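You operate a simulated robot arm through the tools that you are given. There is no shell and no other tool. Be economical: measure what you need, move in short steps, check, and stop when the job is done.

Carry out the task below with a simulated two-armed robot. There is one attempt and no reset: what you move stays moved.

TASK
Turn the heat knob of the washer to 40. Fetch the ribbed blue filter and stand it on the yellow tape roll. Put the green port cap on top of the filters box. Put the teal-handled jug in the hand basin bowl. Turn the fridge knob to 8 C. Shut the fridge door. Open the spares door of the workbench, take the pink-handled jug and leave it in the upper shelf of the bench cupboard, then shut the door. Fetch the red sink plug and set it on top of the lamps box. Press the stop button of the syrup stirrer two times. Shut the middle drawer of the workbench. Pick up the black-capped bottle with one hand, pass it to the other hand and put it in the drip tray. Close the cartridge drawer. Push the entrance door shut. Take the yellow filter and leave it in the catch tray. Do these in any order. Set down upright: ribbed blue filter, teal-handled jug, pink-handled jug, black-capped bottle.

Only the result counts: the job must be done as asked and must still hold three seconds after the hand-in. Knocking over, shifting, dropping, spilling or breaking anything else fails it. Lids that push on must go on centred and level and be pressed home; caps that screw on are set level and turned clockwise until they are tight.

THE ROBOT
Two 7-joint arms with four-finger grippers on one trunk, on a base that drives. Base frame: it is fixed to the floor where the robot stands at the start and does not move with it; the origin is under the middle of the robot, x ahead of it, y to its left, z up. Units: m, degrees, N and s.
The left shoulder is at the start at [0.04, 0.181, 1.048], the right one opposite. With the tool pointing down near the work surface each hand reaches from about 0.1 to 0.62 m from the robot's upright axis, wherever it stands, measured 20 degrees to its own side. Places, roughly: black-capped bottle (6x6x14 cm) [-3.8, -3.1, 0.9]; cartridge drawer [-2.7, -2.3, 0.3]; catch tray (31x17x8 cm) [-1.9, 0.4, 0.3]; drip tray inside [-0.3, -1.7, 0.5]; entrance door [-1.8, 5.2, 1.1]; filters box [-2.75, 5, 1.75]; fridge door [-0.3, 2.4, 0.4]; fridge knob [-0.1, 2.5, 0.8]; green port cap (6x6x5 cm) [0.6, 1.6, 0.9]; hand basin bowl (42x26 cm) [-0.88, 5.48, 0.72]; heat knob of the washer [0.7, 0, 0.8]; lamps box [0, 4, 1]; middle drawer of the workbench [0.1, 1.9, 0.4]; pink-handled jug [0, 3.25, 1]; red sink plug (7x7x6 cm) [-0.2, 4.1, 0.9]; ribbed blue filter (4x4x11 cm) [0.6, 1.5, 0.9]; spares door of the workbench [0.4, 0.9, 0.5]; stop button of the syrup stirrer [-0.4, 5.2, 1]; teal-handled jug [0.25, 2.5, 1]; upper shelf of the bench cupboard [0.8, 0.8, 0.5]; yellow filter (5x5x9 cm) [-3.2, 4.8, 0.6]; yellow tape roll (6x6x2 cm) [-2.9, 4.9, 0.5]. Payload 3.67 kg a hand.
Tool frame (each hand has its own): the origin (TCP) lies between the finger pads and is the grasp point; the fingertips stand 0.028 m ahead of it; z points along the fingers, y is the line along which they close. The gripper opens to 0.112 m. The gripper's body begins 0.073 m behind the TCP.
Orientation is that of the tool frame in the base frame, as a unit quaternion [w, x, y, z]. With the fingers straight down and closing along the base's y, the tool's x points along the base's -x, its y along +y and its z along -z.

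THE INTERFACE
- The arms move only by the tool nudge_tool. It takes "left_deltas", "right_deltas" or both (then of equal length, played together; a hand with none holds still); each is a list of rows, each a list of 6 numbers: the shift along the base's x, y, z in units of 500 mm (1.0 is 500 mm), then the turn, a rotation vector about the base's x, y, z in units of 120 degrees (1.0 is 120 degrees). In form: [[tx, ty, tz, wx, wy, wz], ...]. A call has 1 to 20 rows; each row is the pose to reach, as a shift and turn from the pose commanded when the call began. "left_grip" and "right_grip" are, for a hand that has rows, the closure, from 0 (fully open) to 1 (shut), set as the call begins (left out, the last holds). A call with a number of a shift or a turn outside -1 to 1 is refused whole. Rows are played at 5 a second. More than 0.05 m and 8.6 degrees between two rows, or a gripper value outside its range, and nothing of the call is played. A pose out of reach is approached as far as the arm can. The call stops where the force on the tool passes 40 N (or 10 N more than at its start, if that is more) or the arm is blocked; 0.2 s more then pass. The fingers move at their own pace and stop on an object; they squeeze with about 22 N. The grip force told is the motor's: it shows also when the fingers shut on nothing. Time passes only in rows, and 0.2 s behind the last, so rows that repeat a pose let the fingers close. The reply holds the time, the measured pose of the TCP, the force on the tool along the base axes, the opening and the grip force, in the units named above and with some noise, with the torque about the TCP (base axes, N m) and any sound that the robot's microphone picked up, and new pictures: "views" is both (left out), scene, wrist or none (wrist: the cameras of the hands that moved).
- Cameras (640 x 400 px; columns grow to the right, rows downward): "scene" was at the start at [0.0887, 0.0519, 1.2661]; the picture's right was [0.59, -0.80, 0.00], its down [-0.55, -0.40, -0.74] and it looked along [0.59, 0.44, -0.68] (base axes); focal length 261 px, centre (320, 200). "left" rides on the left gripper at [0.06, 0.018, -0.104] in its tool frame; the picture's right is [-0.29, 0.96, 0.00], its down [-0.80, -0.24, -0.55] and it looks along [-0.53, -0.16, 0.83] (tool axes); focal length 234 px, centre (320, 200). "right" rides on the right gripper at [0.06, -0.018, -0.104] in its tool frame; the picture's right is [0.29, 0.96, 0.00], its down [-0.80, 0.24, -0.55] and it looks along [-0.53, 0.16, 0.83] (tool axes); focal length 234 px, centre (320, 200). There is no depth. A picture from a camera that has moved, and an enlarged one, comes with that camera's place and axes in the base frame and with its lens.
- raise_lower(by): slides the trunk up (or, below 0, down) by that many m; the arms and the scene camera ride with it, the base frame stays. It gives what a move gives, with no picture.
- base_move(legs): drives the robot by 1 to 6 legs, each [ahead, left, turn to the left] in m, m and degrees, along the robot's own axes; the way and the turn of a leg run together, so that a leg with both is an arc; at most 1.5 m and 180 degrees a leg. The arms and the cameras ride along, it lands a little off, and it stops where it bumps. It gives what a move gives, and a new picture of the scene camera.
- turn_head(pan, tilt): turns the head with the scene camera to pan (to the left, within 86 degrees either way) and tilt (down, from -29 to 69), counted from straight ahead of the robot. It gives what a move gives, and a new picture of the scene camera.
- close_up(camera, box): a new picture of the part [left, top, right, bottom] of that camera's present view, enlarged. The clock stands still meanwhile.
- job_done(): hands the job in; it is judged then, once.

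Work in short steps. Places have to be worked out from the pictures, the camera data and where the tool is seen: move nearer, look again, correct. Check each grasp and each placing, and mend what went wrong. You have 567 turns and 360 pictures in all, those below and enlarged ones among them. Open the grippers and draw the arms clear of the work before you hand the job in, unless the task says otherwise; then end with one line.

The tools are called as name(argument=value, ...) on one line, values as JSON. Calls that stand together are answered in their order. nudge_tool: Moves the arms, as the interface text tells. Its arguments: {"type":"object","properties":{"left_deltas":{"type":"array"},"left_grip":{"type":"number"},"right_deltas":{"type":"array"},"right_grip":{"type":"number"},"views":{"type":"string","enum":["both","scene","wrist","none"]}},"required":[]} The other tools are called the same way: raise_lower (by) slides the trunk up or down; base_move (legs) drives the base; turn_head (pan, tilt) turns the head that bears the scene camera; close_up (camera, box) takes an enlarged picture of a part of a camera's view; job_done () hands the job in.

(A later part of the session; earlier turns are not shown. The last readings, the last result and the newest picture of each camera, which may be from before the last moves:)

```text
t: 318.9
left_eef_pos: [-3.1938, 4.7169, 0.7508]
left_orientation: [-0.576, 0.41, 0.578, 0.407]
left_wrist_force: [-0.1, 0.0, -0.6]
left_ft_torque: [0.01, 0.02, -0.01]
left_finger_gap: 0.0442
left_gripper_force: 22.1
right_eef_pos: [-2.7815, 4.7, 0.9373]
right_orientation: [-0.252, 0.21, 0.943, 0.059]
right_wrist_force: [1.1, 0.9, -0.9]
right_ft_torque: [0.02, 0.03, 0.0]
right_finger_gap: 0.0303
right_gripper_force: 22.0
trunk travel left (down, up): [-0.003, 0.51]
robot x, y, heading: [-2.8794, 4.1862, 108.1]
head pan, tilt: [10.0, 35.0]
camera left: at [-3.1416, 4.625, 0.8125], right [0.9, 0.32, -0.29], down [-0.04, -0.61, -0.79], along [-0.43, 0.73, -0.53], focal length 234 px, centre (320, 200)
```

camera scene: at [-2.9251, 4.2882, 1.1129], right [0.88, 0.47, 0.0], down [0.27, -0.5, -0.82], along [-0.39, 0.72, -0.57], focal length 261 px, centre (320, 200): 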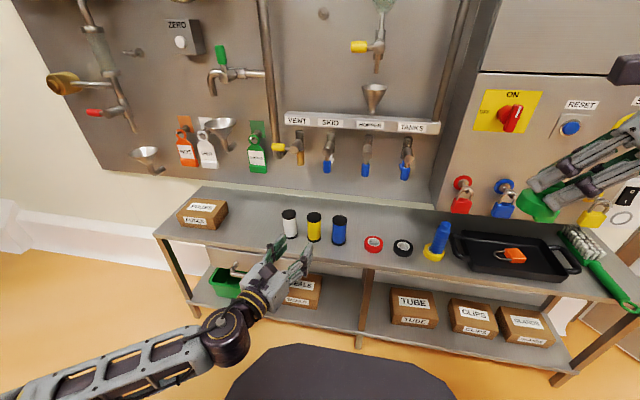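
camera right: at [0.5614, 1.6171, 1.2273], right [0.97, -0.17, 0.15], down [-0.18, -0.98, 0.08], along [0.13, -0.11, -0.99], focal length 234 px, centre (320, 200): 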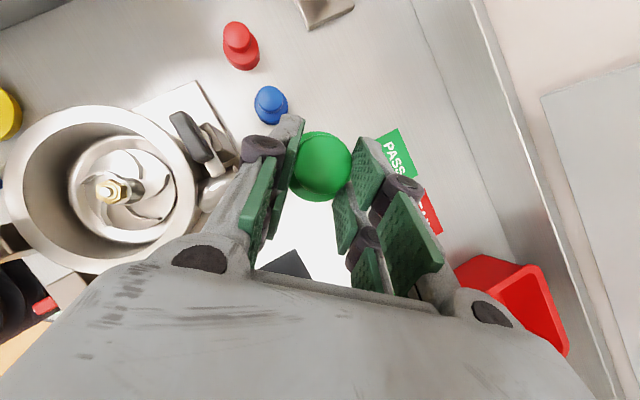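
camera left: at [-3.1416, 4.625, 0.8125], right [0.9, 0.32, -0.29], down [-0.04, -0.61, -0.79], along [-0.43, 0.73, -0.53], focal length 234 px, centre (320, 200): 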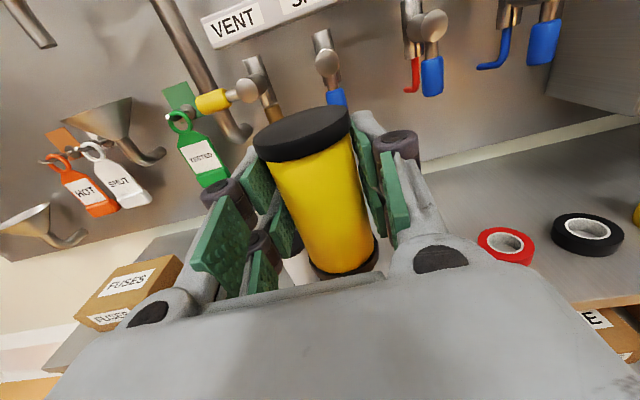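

Yellow filter held. Now the cap: back off, raise the trunk fully and look at the FILTERS box.

base_move(legs=[[-0.3, -0.15, 0]])

raise_lower(by=0.5)

turn_head(pan=-5, tilt=10)

```text
t: 321.1
left_eef_pos: [-2.955, 4.4801, 0.7513]
left_orientation: [-0.575, 0.412, 0.577, 0.409]
left_wrist_force: [0.5, 0.7, -0.3]
left_ft_torque: [-0.02, 0.01, -0.02]
left_finger_gap: 0.044
left_gripper_force: 22.0
right_eef_pos: [-2.5417, 4.462, 0.9383]
right_orientation: [-0.252, 0.212, 0.942, 0.059]
right_wrist_force: [-0.3, -1.1, -0.3]
right_ft_torque: [0.03, 0.04, -0.01]
right_finger_gap: 0.0303
right_gripper_force: 22.4
trunk travel left (down, up): [-0.003, 0.51]
robot x, y, heading: [-2.6381, 3.9507, 108.3]
head pan, tilt: [10.0, 35.0]
camera scene: at [-2.6853, 4.0507, 1.1129], right [0.88, 0.47, 0.0], down [0.27, -0.51, -0.82], along [-0.39, 0.72, -0.57], focal length 261 px, centre (320, 200)
```

scene: 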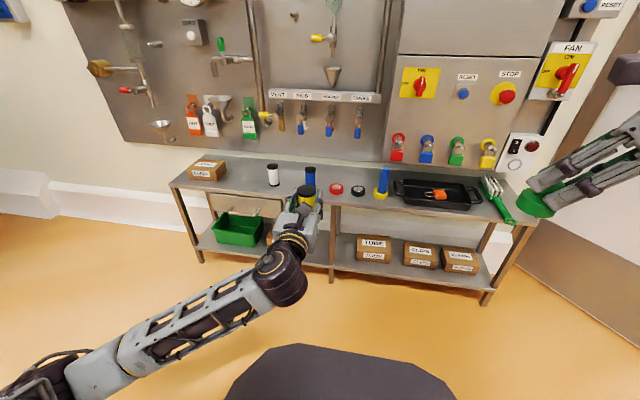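

```text
refused: 0.5 is not a number from -0.4 to 0.4
```

```text
t: 322.0
left_eef_pos: [-2.9546, 4.4809, 0.75]
left_orientation: [-0.575, 0.411, 0.578, 0.408]
left_wrist_force: [-0.7, 0.6, 0.1]
left_ft_torque: [0.0, 0.0, 0.0]
left_finger_gap: 0.0439
left_gripper_force: 22.0
right_eef_pos: [-2.5418, 4.4626, 0.9367]
right_orientation: [-0.252, 0.212, 0.942, 0.059]
right_wrist_force: [0.0, 0.2, 1.2]
right_ft_torque: [0.03, 0.0, 0.01]
right_finger_gap: 0.0304
right_gripper_force: 21.7
trunk travel left (down, up): [-0.003, 0.51]
robot x, y, heading: [-2.64, 3.9491, 108.5]
head pan, tilt: [-5.0, 10.0]
camera scene: at [-2.6656, 4.0641, 1.1529], right [0.97, 0.23, 0.0], down [0.04, -0.17, -0.98], along [-0.23, 0.96, -0.17], focal length 261 px, centre (320, 200)
```

scene: 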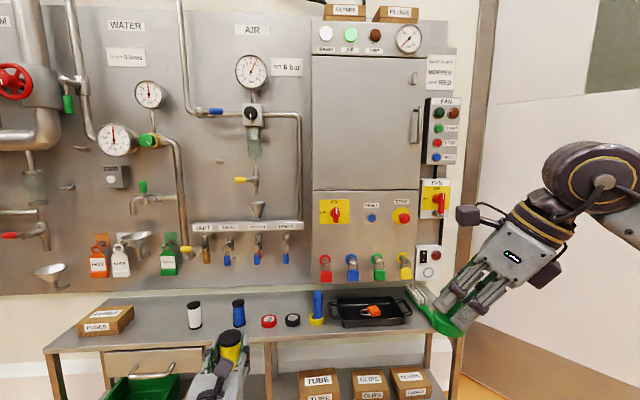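

raise_lower(by=0.4)

turn_head(pan=-5, tilt=12)

```text
t: 325.8
left_eef_pos: [-2.9553, 4.4804, 1.1499]
left_orientation: [-0.575, 0.411, 0.577, 0.409]
left_wrist_force: [0.0, 0.5, -1.4]
left_ft_torque: [-0.02, 0.02, 0.01]
left_finger_gap: 0.0442
left_gripper_force: 22.2
right_eef_pos: [-2.541, 4.4632, 1.3348]
right_orientation: [-0.252, 0.211, 0.943, 0.058]
right_wrist_force: [0.1, 0.2, -0.7]
right_ft_torque: [0.02, 0.04, 0.01]
right_finger_gap: 0.0303
right_gripper_force: 21.4
trunk travel left (down, up): [-0.403, 0.11]
robot x, y, heading: [-2.6373, 3.95, 108.2]
head pan, tilt: [-5.0, 10.0]
```

```text
t: 326.4
left_eef_pos: [-2.9553, 4.48, 1.1482]
left_orientation: [-0.575, 0.411, 0.578, 0.408]
left_wrist_force: [0.3, -0.7, -0.5]
left_ft_torque: [0.01, 0.03, 0.0]
left_finger_gap: 0.0439
left_gripper_force: 22.2
right_eef_pos: [-2.5415, 4.4629, 1.337]
right_orientation: [-0.252, 0.212, 0.943, 0.059]
right_wrist_force: [-0.3, -0.6, -1.3]
right_ft_torque: [-0.03, 0.02, 0.0]
right_finger_gap: 0.0304
right_gripper_force: 21.9
trunk travel left (down, up): [-0.403, 0.11]
robot x, y, heading: [-2.6378, 3.9523, 108.2]
head pan, tilt: [-5.0, 12.0]
camera scene: at [-2.6656, 4.0645, 1.5486], right [0.97, 0.23, 0.0], down [0.05, -0.2, -0.98], along [-0.22, 0.95, -0.21], focal length 261 px, centre (320, 200)
```

scene: 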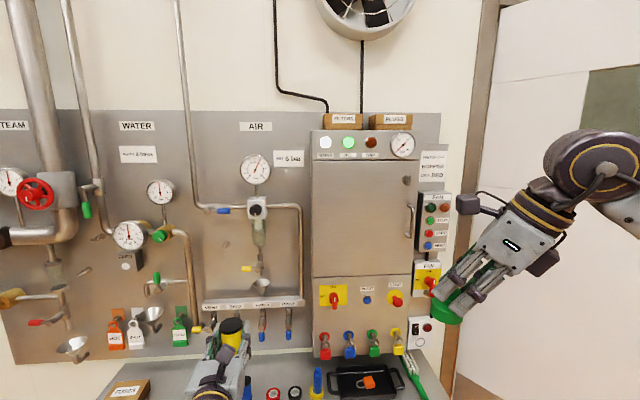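

Box's front-bottom ≈(-2.80, 5.03), z≈1.57–1.60, top ≈1.63–1.66. Raise fully and lift the right hand to z≈1.85.

raise_lower(by=0.11)

nudge_tool(right_deltas=[[0, 0, 0.09, 0, 0, 0], [0, 0, 0.18, 0, 0, 0], [0, 0, 0.27, 0, 0, 0], [0, 0, 0.36, 0, 0, 0], [0, 0, 0.45, 0, 0, 0], [0, 0, 0.54, 0, 0, 0], [0, 0, 0.63, 0, 0, 0], [0, 0, 0.72, 0, 0, 0], [0, 0, 0.8, 0, 0, 0]], views="none")

```text
t: 327.8
left_eef_pos: [-2.9544, 4.4806, 1.2599]
left_orientation: [-0.576, 0.41, 0.578, 0.408]
left_wrist_force: [0.3, -0.1, 0.1]
left_ft_torque: [0.02, -0.01, -0.02]
left_finger_gap: 0.044
left_gripper_force: 21.9
right_eef_pos: [-2.5412, 4.4634, 1.4459]
right_orientation: [-0.252, 0.211, 0.943, 0.059]
right_wrist_force: [-0.3, -0.6, -0.2]
right_ft_torque: [-0.03, -0.01, 0.0]
right_finger_gap: 0.0303
right_gripper_force: 22.1
trunk travel left (down, up): [-0.513, 0.0]
robot x, y, heading: [-2.6385, 3.953, 108.3]
head pan, tilt: [-5.0, 12.0]
```

```text
t: 330.0
left_eef_pos: [-2.9558, 4.4819, 1.2579]
left_orientation: [-0.575, 0.411, 0.578, 0.407]
left_wrist_force: [-0.2, -0.8, 0.2]
left_ft_torque: [-0.03, -0.02, 0.0]
left_finger_gap: 0.0438
left_gripper_force: 21.5
right_eef_pos: [-2.5567, 4.4432, 1.8594]
right_orientation: [-0.272, 0.171, 0.945, 0.059]
right_wrist_force: [0.6, -0.1, -0.1]
right_ft_torque: [-0.05, 0.03, 0.05]
right_finger_gap: 0.0303
right_gripper_force: 22.0
trunk travel left (down, up): [-0.513, 0.0]
robot x, y, heading: [-2.6406, 3.9499, 107.9]
head pan, tilt: [-5.0, 12.0]
stopped in row 9 (right hand): the arm was blocked; the commanded pose is now the measured one
```

Pull the left hand back and outward first so it won't touch the panel, then drive ahead.

nudge_tool(left_deltas=[[-0.05, -0.08, 0, 0, 0, 0], [-0.1, -0.16, 0, 0, 0, 0], [-0.16, -0.24, 0, 0, 0, 0], [-0.21, -0.32, 0, 0, 0, 0], [-0.26, -0.4, 0, 0, 0, 0], [-0.31, -0.48, 0, 0, 0, 0]], views="none")

base_move(legs=[[0.36, -0.1, 0]])

close_up(camera="right", box=[0, 0, 640, 400])

```text
t: 331.4
left_eef_pos: [-3.1379, 4.2855, 1.2112]
left_orientation: [-0.568, 0.398, 0.586, 0.418]
left_wrist_force: [-2.7, -1.4, 0.4]
left_ft_torque: [-0.11, -0.02, -0.24]
left_finger_gap: 0.0441
left_gripper_force: 21.8
left hand out of reach, approached as far as the arm can: row 3, 4, 5, 6
right_eef_pos: [-2.5572, 4.4394, 1.8603]
right_orientation: [-0.272, 0.172, 0.945, 0.06]
right_wrist_force: [-0.3, 0.4, -0.1]
right_ft_torque: [0.01, 0.02, 0.02]
right_finger_gap: 0.0305
right_gripper_force: 22.1
trunk travel left (down, up): [-0.513, 0.0]
robot x, y, heading: [-2.6371, 3.9501, 108.2]
head pan, tilt: [-5.0, 12.0]
```

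```text
t: 333.8
left_eef_pos: [-3.1667, 4.6535, 1.2149]
left_orientation: [-0.578, 0.407, 0.579, 0.407]
left_wrist_force: [1.0, 0.4, -1.4]
left_ft_torque: [0.02, 0.0, -0.05]
left_finger_gap: 0.0441
left_gripper_force: 22.0
right_eef_pos: [-2.5806, 4.812, 1.8621]
right_orientation: [-0.273, 0.167, 0.946, 0.059]
right_wrist_force: [-0.3, -0.4, 0.4]
right_ft_torque: [0.04, 0.01, -0.02]
right_finger_gap: 0.0303
right_gripper_force: 22.0
trunk travel left (down, up): [-0.513, 0.0]
robot x, y, heading: [-2.6577, 4.3257, 108.9]
head pan, tilt: [-5.0, 12.0]
camera scene: at [-2.6867, 4.4365, 1.6586], right [0.97, 0.24, 0.0], down [0.05, -0.2, -0.98], along [-0.23, 0.95, -0.21], focal length 261 px, centre (320, 200)
```

scene: 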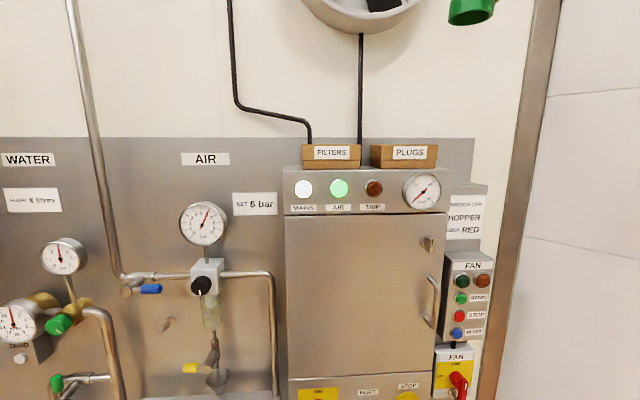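

```text
1.00 times, centred on (320, 200) of right (not enlarged: the box is as wide or as high as the picture)
camera zoom: at [-2.5829, 4.7895, 1.9813], right [0.1, 0.98, 0.17], down [0.99, -0.11, 0.05], along [0.06, 0.17, -0.98], focal length 234 px, centre (320, 200)
```

zoom: 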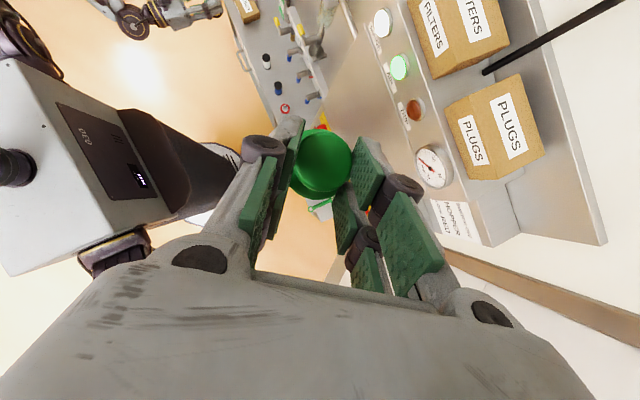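

FILTERS box top centre ≈(-2.826, 5.12), z≈1.656. I'll turn the right hand to point straight ahead (yaw −46°), keeping clear of the fan, then drive closer.

nudge_tool(right_deltas=[[0, 0, 0, 0, 0, -0.064], [0, 0, 0, 0, 0, -0.128], [0, 0, 0, 0, 0, -0.192], [0, 0, 0, 0, 0, -0.256], [0, 0, -0.02, 0, 0, -0.32], [0, 0, -0.05, 0, 0, -0.383]], views="none")

base_move(legs=[[0.1, 0, -0.7]])

close_up(camera="right", box=[0, 0, 640, 400])

```text
t: 335.2
left_eef_pos: [-3.1673, 4.6558, 1.2153]
left_orientation: [-0.577, 0.408, 0.579, 0.406]
left_wrist_force: [-0.3, 0.1, -0.7]
left_ft_torque: [0.01, 0.02, 0.03]
left_finger_gap: 0.044
left_gripper_force: 21.9
right_eef_pos: [-2.58, 4.8173, 1.8358]
right_orientation: [-0.228, 0.525, 0.804, 0.161]
right_wrist_force: [-0.5, -0.3, -0.5]
right_ft_torque: [-0.03, 0.0, -0.01]
right_finger_gap: 0.0303
right_gripper_force: 22.4
trunk travel left (down, up): [-0.513, 0.0]
robot x, y, heading: [-2.6573, 4.3266, 108.7]
head pan, tilt: [-5.0, 12.0]
```

```text
t: 336.4
left_eef_pos: [-3.1919, 4.7477, 1.2163]
left_orientation: [-0.575, 0.412, 0.575, 0.411]
left_wrist_force: [0.1, -0.6, -1.4]
left_ft_torque: [-0.04, 0.02, -0.05]
left_finger_gap: 0.0438
left_gripper_force: 22.2
right_eef_pos: [-2.602, 4.8981, 1.8382]
right_orientation: [-0.23, 0.528, 0.801, 0.164]
right_wrist_force: [0.5, -1.5, 0.0]
right_ft_torque: [0.07, 0.01, -0.01]
right_finger_gap: 0.0306
right_gripper_force: 22.5
trunk travel left (down, up): [-0.513, 0.0]
robot x, y, heading: [-2.6884, 4.4192, 108.1]
head pan, tilt: [-5.0, 12.0]
camera scene: at [-2.7137, 4.5244, 1.6589], right [0.97, 0.22, 0.0], down [0.05, -0.2, -0.98], along [-0.22, 0.95, -0.2], focal length 261 px, centre (320, 200)
```

scene: 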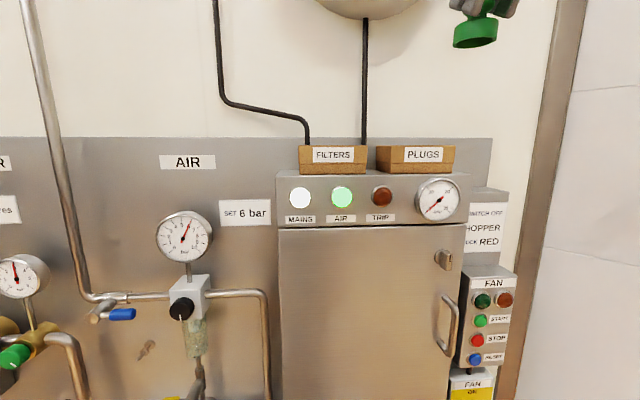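

```text
1.00 times, centred on (320, 200) of right (not enlarged: the box is as wide or as high as the picture)
camera zoom: at [-2.6195, 4.8832, 1.958], right [0.78, 0.6, 0.17], down [0.6, -0.8, 0.04], along [0.16, 0.07, -0.98], focal length 234 px, centre (320, 200)
```

zoom: 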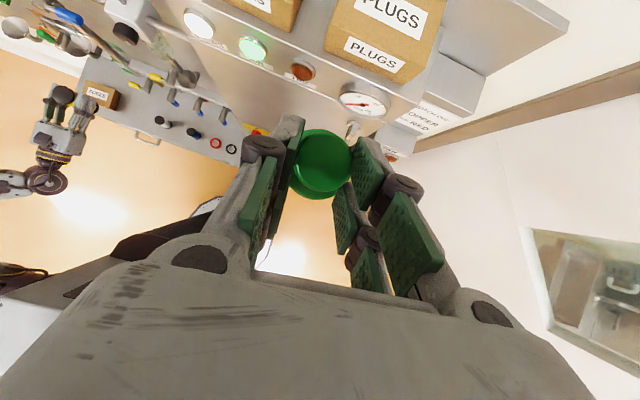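

The fan overhangs near y≈5.02, z≥1.87, so I flatten the hand pitch by ~17° before moving in, and move over the box at z≈1.77.

nudge_tool(right_deltas=[[-0.02, 0, -0.01, 0.066, 0.025, 0], [-0.06, 0, -0.03, 0.132, 0.051, 0], [-0.14, 0.03, -0.06, 0.132, 0.051, 0], [-0.22, 0.06, -0.08, 0.132, 0.051, 0], [-0.3, 0.09, -0.1, 0.132, 0.051, 0]], views="wrist")

```text
t: 337.6
left_eef_pos: [-3.1932, 4.752, 1.2151]
left_orientation: [-0.575, 0.411, 0.576, 0.41]
left_wrist_force: [0.0, 0.8, -0.1]
left_ft_torque: [0.0, 0.01, -0.02]
left_finger_gap: 0.044
left_gripper_force: 21.7
right_eef_pos: [-2.7564, 4.9479, 1.7874]
right_orientation: [-0.342, 0.499, 0.759, 0.243]
right_wrist_force: [-0.4, 0.0, 0.5]
right_ft_torque: [0.01, -0.01, -0.01]
right_finger_gap: 0.0304
right_gripper_force: 22.5
trunk travel left (down, up): [-0.513, 0.0]
robot x, y, heading: [-2.691, 4.4166, 107.8]
head pan, tilt: [-5.0, 12.0]
camera right: at [-2.7603, 4.9005, 1.8997], right [0.81, 0.54, 0.25], down [0.59, -0.77, -0.24], along [0.06, 0.34, -0.94], focal length 234 px, centre (320, 200)
```

right: 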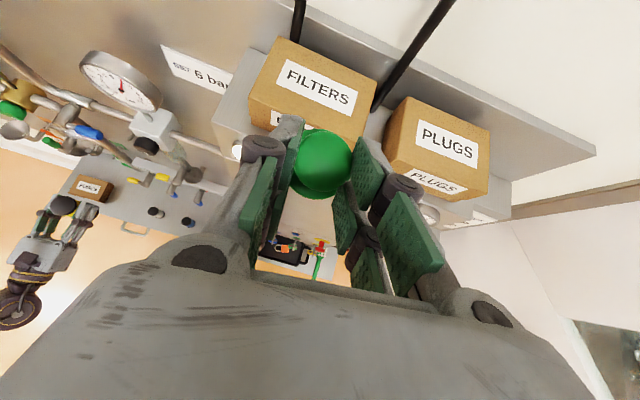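

Box top clearly seen, centre (-2.827, 5.105). Move over it.

nudge_tool(right_deltas=[[-0.033, 0.071, -0.015, 0, 0, 0], [-0.066, 0.142, -0.03, 0, 0, 0], [-0.1, 0.213, -0.05, 0, 0, 0], [-0.131, 0.284, -0.07, 0, 0, 0]], views="both")

```text
t: 338.6
left_eef_pos: [-3.1932, 4.7554, 1.2135]
left_orientation: [-0.574, 0.412, 0.578, 0.409]
left_wrist_force: [-0.7, 0.0, -1.2]
left_ft_torque: [0.07, -0.04, 0.0]
left_finger_gap: 0.0439
left_gripper_force: 22.0
right_eef_pos: [-2.8198, 5.0961, 1.7521]
right_orientation: [-0.34, 0.499, 0.759, 0.242]
right_wrist_force: [0.0, 0.2, 0.2]
right_ft_torque: [-0.02, -0.02, -0.02]
right_finger_gap: 0.0302
right_gripper_force: 22.3
trunk travel left (down, up): [-0.513, 0.0]
robot x, y, heading: [-2.6883, 4.4168, 108.1]
head pan, tilt: [-5.0, 12.0]
camera scene: at [-2.7176, 4.5344, 1.6581], right [0.97, 0.22, 0.0], down [0.05, -0.2, -0.98], along [-0.22, 0.95, -0.21], focal length 261 px, centre (320, 200)
camera right: at [-2.8251, 5.0494, 1.8645], right [0.81, 0.54, 0.25], down [0.59, -0.77, -0.24], along [0.06, 0.33, -0.94], focal length 234 px, centre (320, 200)
```

scene: 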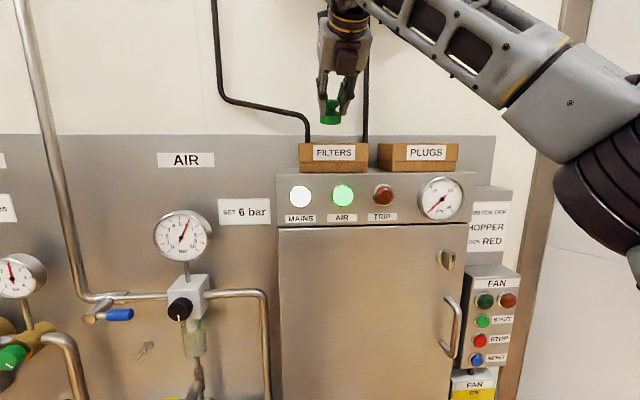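
right: 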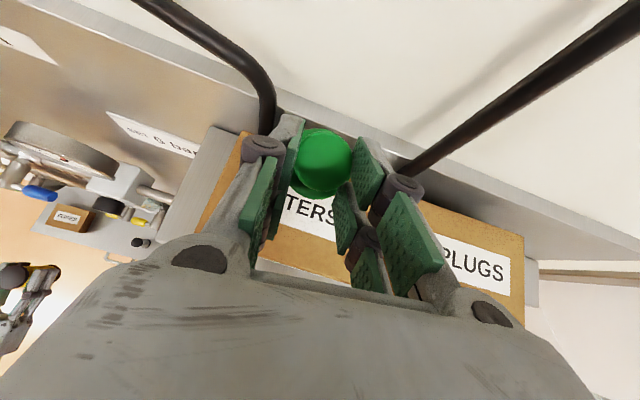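

Aligned above the label. Lower gently.

nudge_tool(right_deltas=[[0, -0.004, -0.03, 0, 0, 0], [0, -0.008, -0.06, 0, 0, 0], [0, -0.008, -0.08, 0, 0, 0]], views="none")

nudge_tool(right_deltas=[[0, 0, -0.01, 0, 0, 0], [0, 0, -0.018, 0, 0, 0]], views="none")

```text
t: 339.4
left_eef_pos: [-3.1926, 4.7537, 1.2152]
left_orientation: [-0.575, 0.412, 0.577, 0.409]
left_wrist_force: [-0.1, 0.5, 0.3]
left_ft_torque: [0.02, 0.01, 0.02]
left_finger_gap: 0.0439
left_gripper_force: 21.9
right_eef_pos: [-2.8187, 5.0875, 1.7142]
right_orientation: [-0.344, 0.498, 0.758, 0.242]
right_wrist_force: [-0.6, 5.4, 14.6]
right_ft_torque: [0.42, 0.23, -0.09]
right_finger_gap: 0.0302
right_gripper_force: 22.0
trunk travel left (down, up): [-0.513, 0.0]
robot x, y, heading: [-2.6897, 4.423, 108.1]
head pan, tilt: [-5.0, 12.0]
```

```text
t: 340.0
left_eef_pos: [-3.1914, 4.7498, 1.2151]
left_orientation: [-0.575, 0.411, 0.575, 0.411]
left_wrist_force: [-0.4, 0.9, -0.2]
left_ft_torque: [0.01, 0.05, 0.01]
left_finger_gap: 0.0439
left_gripper_force: 22.0
right_eef_pos: [-2.8176, 5.0827, 1.7076]
right_orientation: [-0.343, 0.499, 0.758, 0.243]
right_wrist_force: [5.0, -1.3, 31.2]
right_ft_torque: [0.29, 0.08, -0.03]
right_finger_gap: 0.0319
right_gripper_force: 21.9
trunk travel left (down, up): [-0.513, 0.0]
robot x, y, heading: [-2.6874, 4.4245, 108.1]
head pan, tilt: [-5.0, 12.0]
```

Contact with the box top. Ease off slightly, then open the fingers and look.

nudge_tool(right_deltas=[[0, 0.004, 0.01, 0, 0, 0], [0, 0.004, 0.01, 0, 0, 0]], right_grip=1, views="none")

nudge_tool(right_deltas=[[0, 0, 0, 0, 0, 0], [0, 0, 0, 0, 0, 0]], right_grip=0.4, views="both")

```text
t: 340.6
left_eef_pos: [-3.1929, 4.7514, 1.2165]
left_orientation: [-0.574, 0.412, 0.576, 0.41]
left_wrist_force: [0.7, 0.1, -0.3]
left_ft_torque: [-0.01, -0.03, 0.0]
left_finger_gap: 0.0438
left_gripper_force: 21.9
right_eef_pos: [-2.8208, 5.0883, 1.7069]
right_orientation: [-0.34, 0.498, 0.76, 0.242]
right_wrist_force: [1.0, -2.7, 12.5]
right_ft_torque: [-0.01, 0.19, 0.06]
right_finger_gap: 0.0313
right_gripper_force: 22.1
trunk travel left (down, up): [-0.513, 0.0]
robot x, y, heading: [-2.6884, 4.42, 108.2]
head pan, tilt: [-5.0, 12.0]
```

```text
t: 341.2
left_eef_pos: [-3.1945, 4.7527, 1.2152]
left_orientation: [-0.575, 0.411, 0.577, 0.409]
left_wrist_force: [0.2, -0.6, -0.2]
left_ft_torque: [-0.03, -0.01, 0.0]
left_finger_gap: 0.0441
left_gripper_force: 22.1
right_eef_pos: [-2.8202, 5.0896, 1.7069]
right_orientation: [-0.34, 0.499, 0.759, 0.243]
right_wrist_force: [-0.8, 0.5, 0.0]
right_ft_torque: [0.0, 0.01, -0.02]
right_finger_gap: 0.0672
right_gripper_force: 0.0
trunk travel left (down, up): [-0.513, 0.0]
robot x, y, heading: [-2.6876, 4.4216, 108.1]
head pan, tilt: [-5.0, 12.0]
camera scene: at [-2.7157, 4.5309, 1.6584], right [0.97, 0.22, 0.0], down [0.05, -0.2, -0.98], along [-0.22, 0.95, -0.21], focal length 261 px, centre (320, 200)
camera right: at [-2.825, 5.0436, 1.8192], right [0.81, 0.54, 0.25], down [0.59, -0.77, -0.24], along [0.06, 0.34, -0.94], focal length 234 px, centre (320, 200)
```

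scene: 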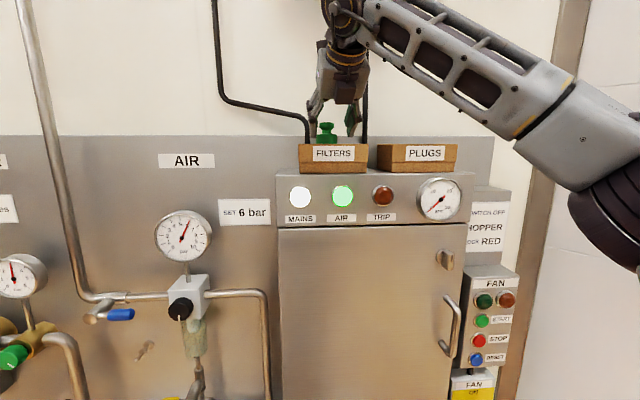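
right: 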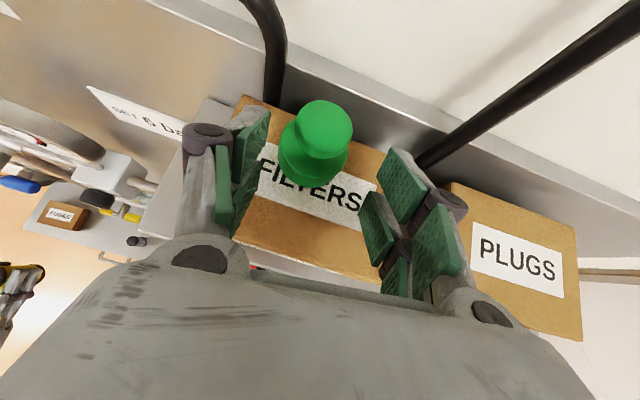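

Cap stands on the FILTERS box. Withdraw backward.

nudge_tool(right_deltas=[[0.025, -0.065, 0.03, 0, 0, 0], [0.05, -0.13, 0.05, 0, 0, 0], [0.08, -0.21, 0.06, 0, 0, 0], [0.11, -0.29, 0.06, 0, 0, 0]], right_grip=0.2, views="scene")

```text
t: 342.2
left_eef_pos: [-3.1917, 4.7529, 1.2159]
left_orientation: [-0.575, 0.411, 0.576, 0.41]
left_wrist_force: [-0.3, 0.3, -0.9]
left_ft_torque: [-0.02, 0.0, 0.02]
left_finger_gap: 0.0436
left_gripper_force: 22.2
right_eef_pos: [-2.7664, 4.9404, 1.7381]
right_orientation: [-0.342, 0.499, 0.759, 0.243]
right_wrist_force: [0.7, 0.3, 0.0]
right_ft_torque: [0.02, 0.03, -0.01]
right_finger_gap: 0.0901
right_gripper_force: 0.1
trunk travel left (down, up): [-0.513, 0.0]
robot x, y, heading: [-2.6868, 4.4152, 107.8]
head pan, tilt: [-5.0, 12.0]
camera scene: at [-2.7149, 4.5302, 1.6585], right [0.97, 0.22, 0.0], down [0.05, -0.2, -0.98], along [-0.22, 0.95, -0.21], focal length 261 px, centre (320, 200)
```

scene: 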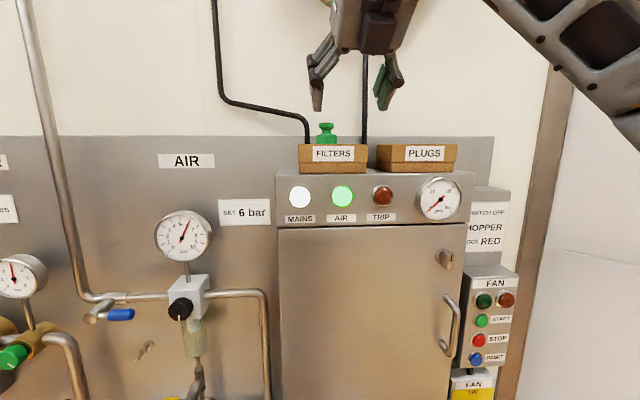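

Next the entrance door on the right. Back off, lower trunk, tuck arms and look at the door.

base_move(legs=[[-0.5, 0, 0]])

raise_lower(by=-0.26)

turn_head(pan=-50, tilt=15)

```text
t: 345.2
left_eef_pos: [-3.041, 4.2834, 1.2144]
left_orientation: [-0.574, 0.412, 0.577, 0.41]
left_wrist_force: [0.1, 0.8, -0.2]
left_ft_torque: [0.0, -0.01, -0.01]
left_finger_gap: 0.044
left_gripper_force: 21.6
right_eef_pos: [-2.6146, 4.4757, 1.7357]
right_orientation: [-0.34, 0.499, 0.759, 0.242]
right_wrist_force: [0.5, 0.8, -0.2]
right_ft_torque: [-0.02, 0.0, -0.02]
right_finger_gap: 0.0895
right_gripper_force: 0.1
trunk travel left (down, up): [-0.513, 0.0]
robot x, y, heading: [-2.5348, 3.9508, 108.2]
head pan, tilt: [-5.0, 12.0]
camera scene: at [-2.5639, 4.063, 1.6581], right [0.97, 0.22, 0.0], down [0.05, -0.2, -0.98], along [-0.22, 0.95, -0.21], focal length 261 px, centre (320, 200)
```

scene: 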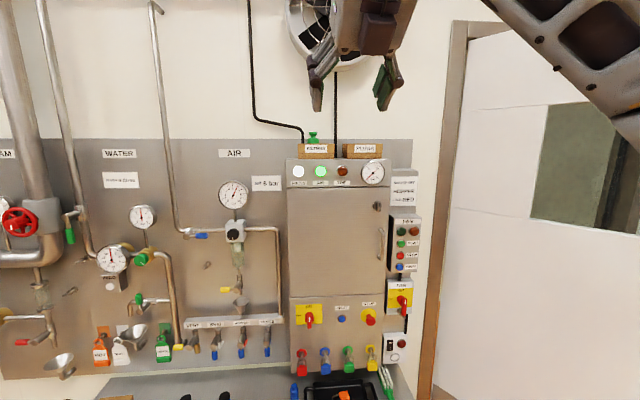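

```text
t: 347.8
left_eef_pos: [-3.0412, 4.2826, 0.9565]
left_orientation: [-0.575, 0.411, 0.577, 0.41]
left_wrist_force: [-1.3, 0.5, -1.5]
left_ft_torque: [-0.05, 0.0, 0.01]
left_finger_gap: 0.0437
left_gripper_force: 22.1
right_eef_pos: [-2.6151, 4.4732, 1.4778]
right_orientation: [-0.341, 0.499, 0.759, 0.243]
right_wrist_force: [-0.1, 1.2, 0.3]
right_ft_torque: [-0.03, -0.01, 0.0]
right_finger_gap: 0.0896
right_gripper_force: 0.0
trunk travel left (down, up): [-0.253, 0.26]
robot x, y, heading: [-2.5382, 3.9502, 108.0]
head pan, tilt: [-5.0, 12.0]
```

```text
t: 348.9
left_eef_pos: [-3.0408, 4.2828, 0.9559]
left_orientation: [-0.575, 0.412, 0.577, 0.409]
left_wrist_force: [0.1, 0.2, -0.4]
left_ft_torque: [0.0, -0.01, 0.01]
left_finger_gap: 0.0436
left_gripper_force: 21.8
right_eef_pos: [-2.6145, 4.4734, 1.477]
right_orientation: [-0.341, 0.499, 0.759, 0.242]
right_wrist_force: [-0.5, 0.8, 0.6]
right_ft_torque: [0.0, 0.01, 0.0]
right_finger_gap: 0.0897
right_gripper_force: 0.1
trunk travel left (down, up): [-0.253, 0.26]
robot x, y, heading: [-2.541, 3.9487, 108.0]
head pan, tilt: [-50.0, 15.0]
camera scene: at [-2.4927, 4.0493, 1.3944], right [0.85, -0.53, 0.0], down [-0.14, -0.22, -0.97], along [0.51, 0.82, -0.26], focal length 261 px, centre (320, 200)
```

scene: 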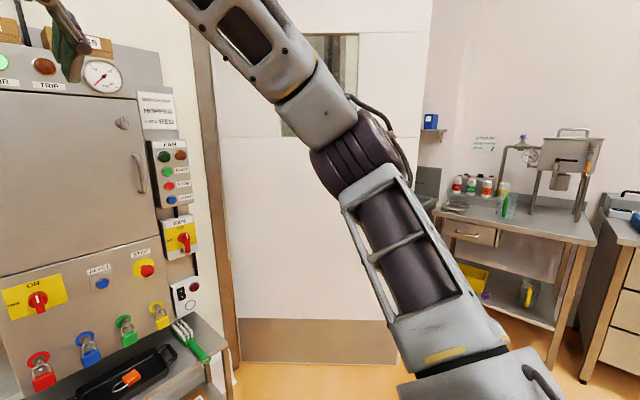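

Door hinge ≈(-2.24, 5.38) by the panel, free edge ≈(-1.47, 4.9), ~50° open. Flatten and lower the right hand into a fist and drive in front of the leaf.

nudge_tool(right_deltas=[[0, 0, -0.08, 0.058, 0.022, 0], [0, 0, -0.16, 0.117, 0.045, 0], [0, 0, -0.24, 0.175, 0.067, 0], [0, 0, -0.32, 0.234, 0.0895, 0], [0, 0, -0.4, 0.234, 0.0895, 0]], right_grip=1, views="none")

base_move(legs=[[0, 0, -23], [0.3, -0.75, 0]])

turn_head(pan=0, tilt=20)

```text
t: 350.1
left_eef_pos: [-3.0406, 4.2824, 0.9553]
left_orientation: [-0.574, 0.412, 0.577, 0.409]
left_wrist_force: [0.4, -0.6, -0.7]
left_ft_torque: [-0.02, 0.0, -0.04]
left_finger_gap: 0.0441
left_gripper_force: 21.8
right_eef_pos: [-2.6129, 4.4723, 1.2779]
right_orientation: [-0.521, 0.422, 0.643, 0.371]
right_wrist_force: [0.6, -0.6, 0.7]
right_ft_torque: [0.0, 0.02, 0.04]
right_finger_gap: 0.0
right_gripper_force: 21.5
trunk travel left (down, up): [-0.253, 0.26]
robot x, y, heading: [-2.5354, 3.948, 107.9]
head pan, tilt: [-50.0, 15.0]
```

```text
t: 355.7
left_eef_pos: [-2.1158, 4.6807, 0.9566]
left_orientation: [-0.482, 0.518, 0.484, 0.514]
left_wrist_force: [-0.1, 0.1, -0.8]
left_ft_torque: [0.0, 0.01, 0.04]
left_finger_gap: 0.044
left_gripper_force: 22.0
right_eef_pos: [-1.6482, 4.6902, 1.2786]
right_orientation: [-0.435, 0.541, 0.547, 0.467]
right_wrist_force: [-0.6, 0.4, -1.9]
right_ft_torque: [0.01, 0.02, 0.06]
right_finger_gap: 0.0
right_gripper_force: 22.1
trunk travel left (down, up): [-0.253, 0.26]
robot x, y, heading: [-1.7812, 4.1819, 85.2]
head pan, tilt: [-50.0, 15.0]
camera scene: at [-1.7022, 4.2543, 1.3944], right [0.58, -0.82, 0.0], down [-0.21, -0.15, -0.97], along [0.79, 0.56, -0.26], focal length 261 px, centre (320, 200)
```

scene: 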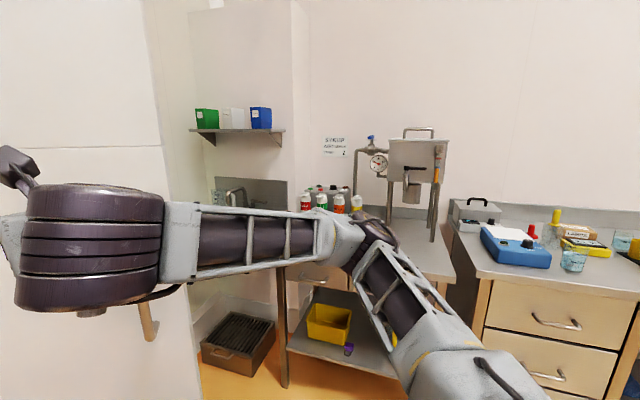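

```text
t: 356.9
left_eef_pos: [-2.1175, 4.6819, 0.9567]
left_orientation: [-0.482, 0.518, 0.484, 0.515]
left_wrist_force: [-0.7, 0.0, -0.7]
left_ft_torque: [0.01, 0.0, 0.02]
left_finger_gap: 0.044
left_gripper_force: 21.7
right_eef_pos: [-1.6493, 4.6905, 1.2787]
right_orientation: [-0.436, 0.541, 0.546, 0.468]
right_wrist_force: [0.3, 0.3, 0.3]
right_ft_torque: [-0.01, 0.0, -0.01]
right_finger_gap: 0.0
right_gripper_force: 22.3
trunk travel left (down, up): [-0.253, 0.26]
robot x, y, heading: [-1.7816, 4.1821, 85.1]
head pan, tilt: [0.0, 20.0]
camera scene: at [-1.7708, 4.2932, 1.3863], right [1.0, -0.09, 0.0], down [-0.03, -0.34, -0.94], along [0.08, 0.94, -0.34], focal length 261 px, centre (320, 200)
```

scene: 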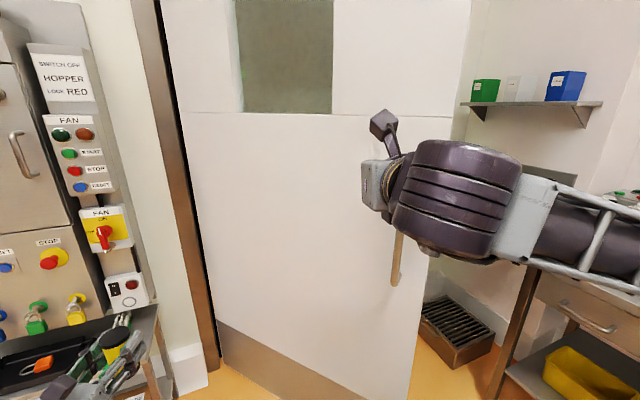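

Extend the right fist further ahead (so the left hand stays clear), then drive forward to push the door.

nudge_tool(right_deltas=[[0.02, 0.08, -0.05, 0, 0, 0], [0.04, 0.16, -0.1, 0, 0, 0], [0.06, 0.24, -0.15, 0, 0, 0], [0.08, 0.32, -0.2, 0, 0, 0]], views="none")

base_move(legs=[[0.3, 0.05, 5]])

```text
t: 357.9
left_eef_pos: [-2.1158, 4.6819, 0.9547]
left_orientation: [-0.482, 0.519, 0.483, 0.515]
left_wrist_force: [-0.6, -1.0, -1.2]
left_ft_torque: [-0.01, 0.03, -0.02]
left_finger_gap: 0.0438
left_gripper_force: 21.8
right_eef_pos: [-1.6083, 4.8512, 1.1776]
right_orientation: [-0.437, 0.541, 0.547, 0.467]
right_wrist_force: [1.0, 0.1, -0.3]
right_ft_torque: [0.05, 0.0, 0.01]
right_finger_gap: 0.0
right_gripper_force: 22.1
trunk travel left (down, up): [-0.253, 0.26]
robot x, y, heading: [-1.7802, 4.1765, 85.0]
head pan, tilt: [0.0, 20.0]
```

```text
t: 360.0
left_eef_pos: [-2.1954, 4.9503, 0.9563]
left_orientation: [-0.503, 0.497, 0.505, 0.494]
left_wrist_force: [-0.5, 0.2, -0.1]
left_ft_torque: [0.0, 0.05, 0.0]
left_finger_gap: 0.044
left_gripper_force: 21.9
right_eef_pos: [-1.7046, 5.162, 1.1775]
right_orientation: [-0.456, 0.517, 0.569, 0.448]
right_wrist_force: [1.3, 1.1, 1.2]
right_ft_torque: [-0.01, 0.01, 0.0]
right_finger_gap: 0.0001
right_gripper_force: 22.3
trunk travel left (down, up): [-0.253, 0.26]
robot x, y, heading: [-1.8224, 4.473, 90.1]
head pan, tilt: [0.0, 20.0]
camera scene: at [-1.8186, 4.5935, 1.3862], right [1.0, 0.0, 0.0], down [0.0, -0.34, -0.94], along [0.0, 0.94, -0.34], focal length 261 px, centre (320, 200)
```

scene: 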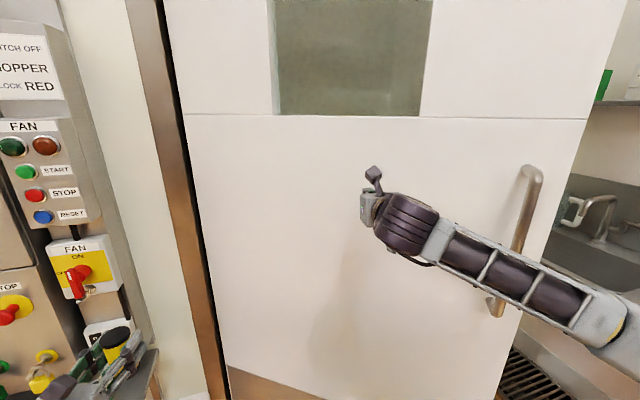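

Door is moving. Shift right 0.22 m to push nearer the free edge and keep the left hand clear, then continue forward turning left.

base_move(legs=[[-0.03, -0.25, 0], [0.2, 0, 5]])

```text
t: 363.1
left_eef_pos: [-1.9913, 5.0844, 0.956]
left_orientation: [-0.525, 0.474, 0.527, 0.472]
left_wrist_force: [0.1, -0.6, -0.6]
left_ft_torque: [0.0, -0.01, 0.0]
left_finger_gap: 0.0436
left_gripper_force: 22.1
right_eef_pos: [-1.5218, 5.3406, 1.1781]
right_orientation: [-0.476, 0.49, 0.592, 0.427]
right_wrist_force: [0.4, -0.4, -1.3]
right_ft_torque: [0.01, 0.01, 0.0]
right_finger_gap: 0.0001
right_gripper_force: 22.3
trunk travel left (down, up): [-0.253, 0.26]
robot x, y, heading: [-1.577, 4.6487, 94.9]
head pan, tilt: [0.0, 20.0]
camera scene: at [-1.5846, 4.7635, 1.3862], right [1.0, 0.09, 0.0], down [0.03, -0.34, -0.94], along [-0.08, 0.94, -0.34], focal length 261 px, centre (320, 200)
```

scene: 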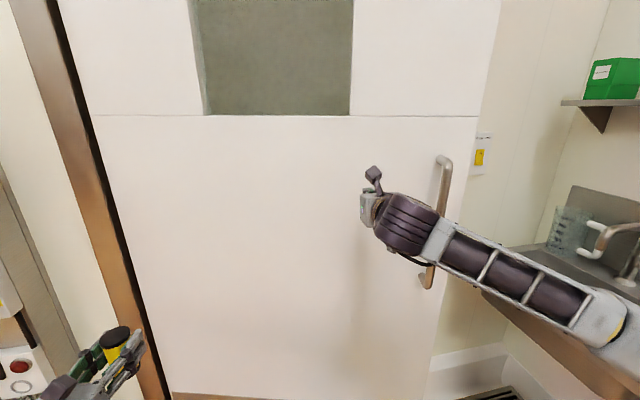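

Continue forward with a small left turn.

base_move(legs=[[0.15, 0.0, 6]])

```text
t: 364.5
left_eef_pos: [-2.0583, 5.1882, 0.9549]
left_orientation: [-0.549, 0.446, 0.551, 0.443]
left_wrist_force: [-0.8, -0.2, -0.7]
left_ft_torque: [0.01, 0.01, 0.01]
left_finger_gap: 0.0437
left_gripper_force: 22.2
right_eef_pos: [-1.6171, 5.4904, 1.178]
right_orientation: [-0.497, 0.459, 0.618, 0.401]
right_wrist_force: [-0.8, 0.3, 0.3]
right_ft_torque: [-0.02, -0.01, 0.01]
right_finger_gap: 0.0001
right_gripper_force: 21.8
trunk travel left (down, up): [-0.253, 0.26]
robot x, y, heading: [-1.5941, 4.7984, 101.2]
head pan, tilt: [0.0, 20.0]
camera scene: at [-1.6182, 4.9114, 1.3862], right [0.98, 0.19, 0.0], down [0.07, -0.34, -0.94], along [-0.18, 0.92, -0.34], focal length 261 px, centre (320, 200)
```

scene: 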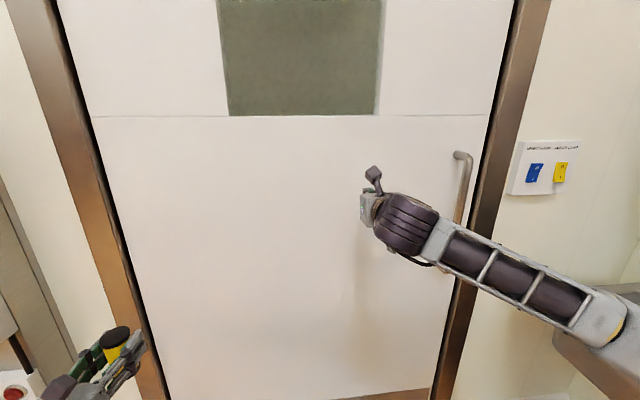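

Almost closed. Push a bit more until it stops.

base_move(legs=[[0.12, 0, 3]])

```text
t: 365.6
left_eef_pos: [-2.0857, 5.2486, 0.9543]
left_orientation: [-0.556, 0.438, 0.558, 0.434]
left_wrist_force: [0.7, -0.7, -0.9]
left_ft_torque: [-0.02, 0.0, -0.04]
left_finger_gap: 0.0438
left_gripper_force: 22.2
right_eef_pos: [-1.6526, 5.5591, 1.1777]
right_orientation: [-0.501, 0.453, 0.623, 0.395]
right_wrist_force: [1.3, 1.1, -0.3]
right_ft_torque: [-0.01, 0.04, 0.06]
right_finger_gap: 0.0
right_gripper_force: 22.2
trunk travel left (down, up): [-0.253, 0.26]
robot x, y, heading: [-1.6113, 4.868, 103.0]
head pan, tilt: [0.0, 20.0]
stopped in leg 1: the force on the tool passed its limit at 188 N (the readings are from after the stop); the commanded pose is now the measured one
camera scene: at [-1.6364, 4.9844, 1.3863], right [0.97, 0.22, 0.0], down [0.08, -0.33, -0.94], along [-0.21, 0.92, -0.34], focal length 261 px, centre (320, 200)
```

scene: 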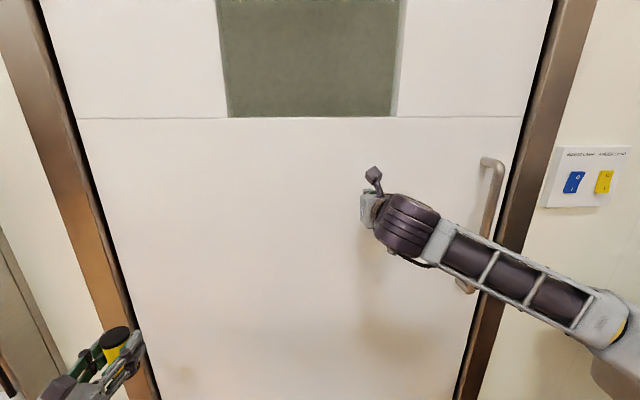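

Door appears in its frame. Give one gentle arm push to confirm it is home.

nudge_tool(right_deltas=[[-0.006, 0.02, 0, 0, 0, 0], [-0.012, 0.04, 0, 0, 0, 0], [-0.018, 0.06, 0, 0, 0, 0]], views="none")

close_up(camera="scene", box=[400, 80, 640, 230])

```text
t: 366.0
left_eef_pos: [-2.0836, 5.2451, 0.9589]
left_orientation: [0.557, -0.437, -0.557, -0.435]
left_wrist_force: [-0.3, 0.8, -1.1]
left_ft_torque: [0.0, 0.0, 0.0]
left_finger_gap: 0.0441
left_gripper_force: 22.1
right_eef_pos: [-1.6511, 5.5599, 1.1787]
right_orientation: [-0.5, 0.452, 0.624, 0.394]
right_wrist_force: [13.4, -27.6, 0.5]
right_ft_torque: [0.52, 0.37, -0.03]
right_finger_gap: 0.0059
right_gripper_force: 36.0
trunk travel left (down, up): [-0.253, 0.26]
robot x, y, heading: [-1.6175, 4.8676, 102.8]
head pan, tilt: [0.0, 20.0]
stopped in row 2 (right hand): the force on the tool passed its limit at 49 N (the readings are from after the stop); the commanded pose is now the measured one
```

```text
2.67 times, centred on (520, 155) of scene
camera zoom: at [-1.6343, 4.9791, 1.3867], right [0.98, 0.22, 0.0], down [0.07, -0.33, -0.94], along [-0.21, 0.92, -0.34], focal length 696 px, centre (-213, 320)
```

zoom: 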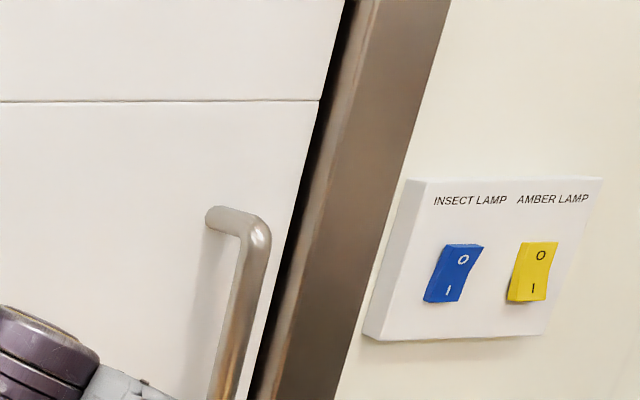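

Door is shut. Next: syrup stirrer's stop button. Back off and turn right to view that bench.

base_move(legs=[[-0.5, 0, 0], [0, 0, -85]])

turn_head(pan=15, tilt=20)

```text
t: 373.0
left_eef_pos: [-1.1719, 4.8923, 0.9551]
left_orientation: [-0.122, 0.699, 0.121, 0.695]
left_wrist_force: [-0.2, 0.3, -1.0]
left_ft_torque: [0.01, -0.01, 0.01]
left_finger_gap: 0.0437
left_gripper_force: 21.5
right_eef_pos: [-0.8139, 4.4952, 1.1751]
right_orientation: [-0.106, 0.756, 0.16, 0.626]
right_wrist_force: [0.8, -0.3, -0.2]
right_ft_torque: [0.01, 0.01, 0.01]
right_finger_gap: 0.0
right_gripper_force: 35.7
trunk travel left (down, up): [-0.253, 0.26]
robot x, y, heading: [-1.5001, 4.3871, 18.8]
head pan, tilt: [0.0, 20.0]
camera scene: at [-1.3914, 4.4231, 1.3863], right [0.32, -0.95, 0.0], down [-0.32, -0.11, -0.94], along [0.89, 0.3, -0.34], focal length 261 px, centre (320, 200)
```

scene: 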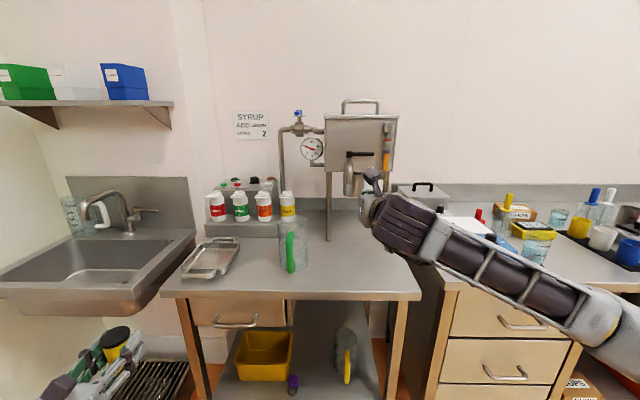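

```text
t: 373.8
left_eef_pos: [-1.1724, 4.8929, 0.9558]
left_orientation: [-0.121, 0.698, 0.12, 0.695]
left_wrist_force: [-0.1, 0.1, -0.3]
left_ft_torque: [-0.03, -0.01, 0.03]
left_finger_gap: 0.0438
left_gripper_force: 22.2
right_eef_pos: [-0.8134, 4.4965, 1.1754]
right_orientation: [-0.106, 0.756, 0.161, 0.626]
right_wrist_force: [0.5, 0.0, 0.3]
right_ft_torque: [0.02, -0.04, 0.0]
right_finger_gap: 0.0
right_gripper_force: 36.0
trunk travel left (down, up): [-0.253, 0.26]
robot x, y, heading: [-1.5021, 4.3814, 18.6]
head pan, tilt: [15.0, 20.0]
camera scene: at [-1.4021, 4.4449, 1.3863], right [0.55, -0.83, 0.0], down [-0.29, -0.19, -0.94], along [0.78, 0.52, -0.34], focal length 261 px, centre (320, 200)
```

scene: 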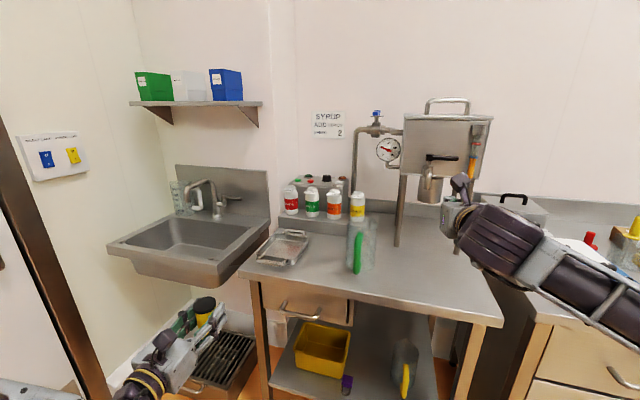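

close_up(camera="scene", box=[260, 100, 420, 220])

```text
3.33 times, centred on (340, 160) of scene
camera zoom: at [-1.4021, 4.4449, 1.3863], right [0.55, -0.83, 0.0], down [-0.29, -0.19, -0.94], along [0.78, 0.52, -0.34], focal length 870 px, centre (253, 333)
```

zoom: 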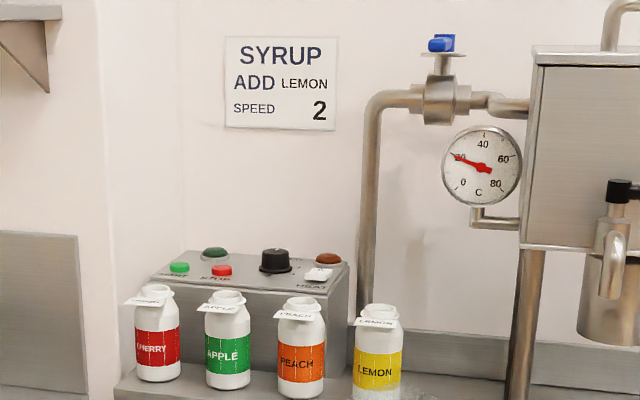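

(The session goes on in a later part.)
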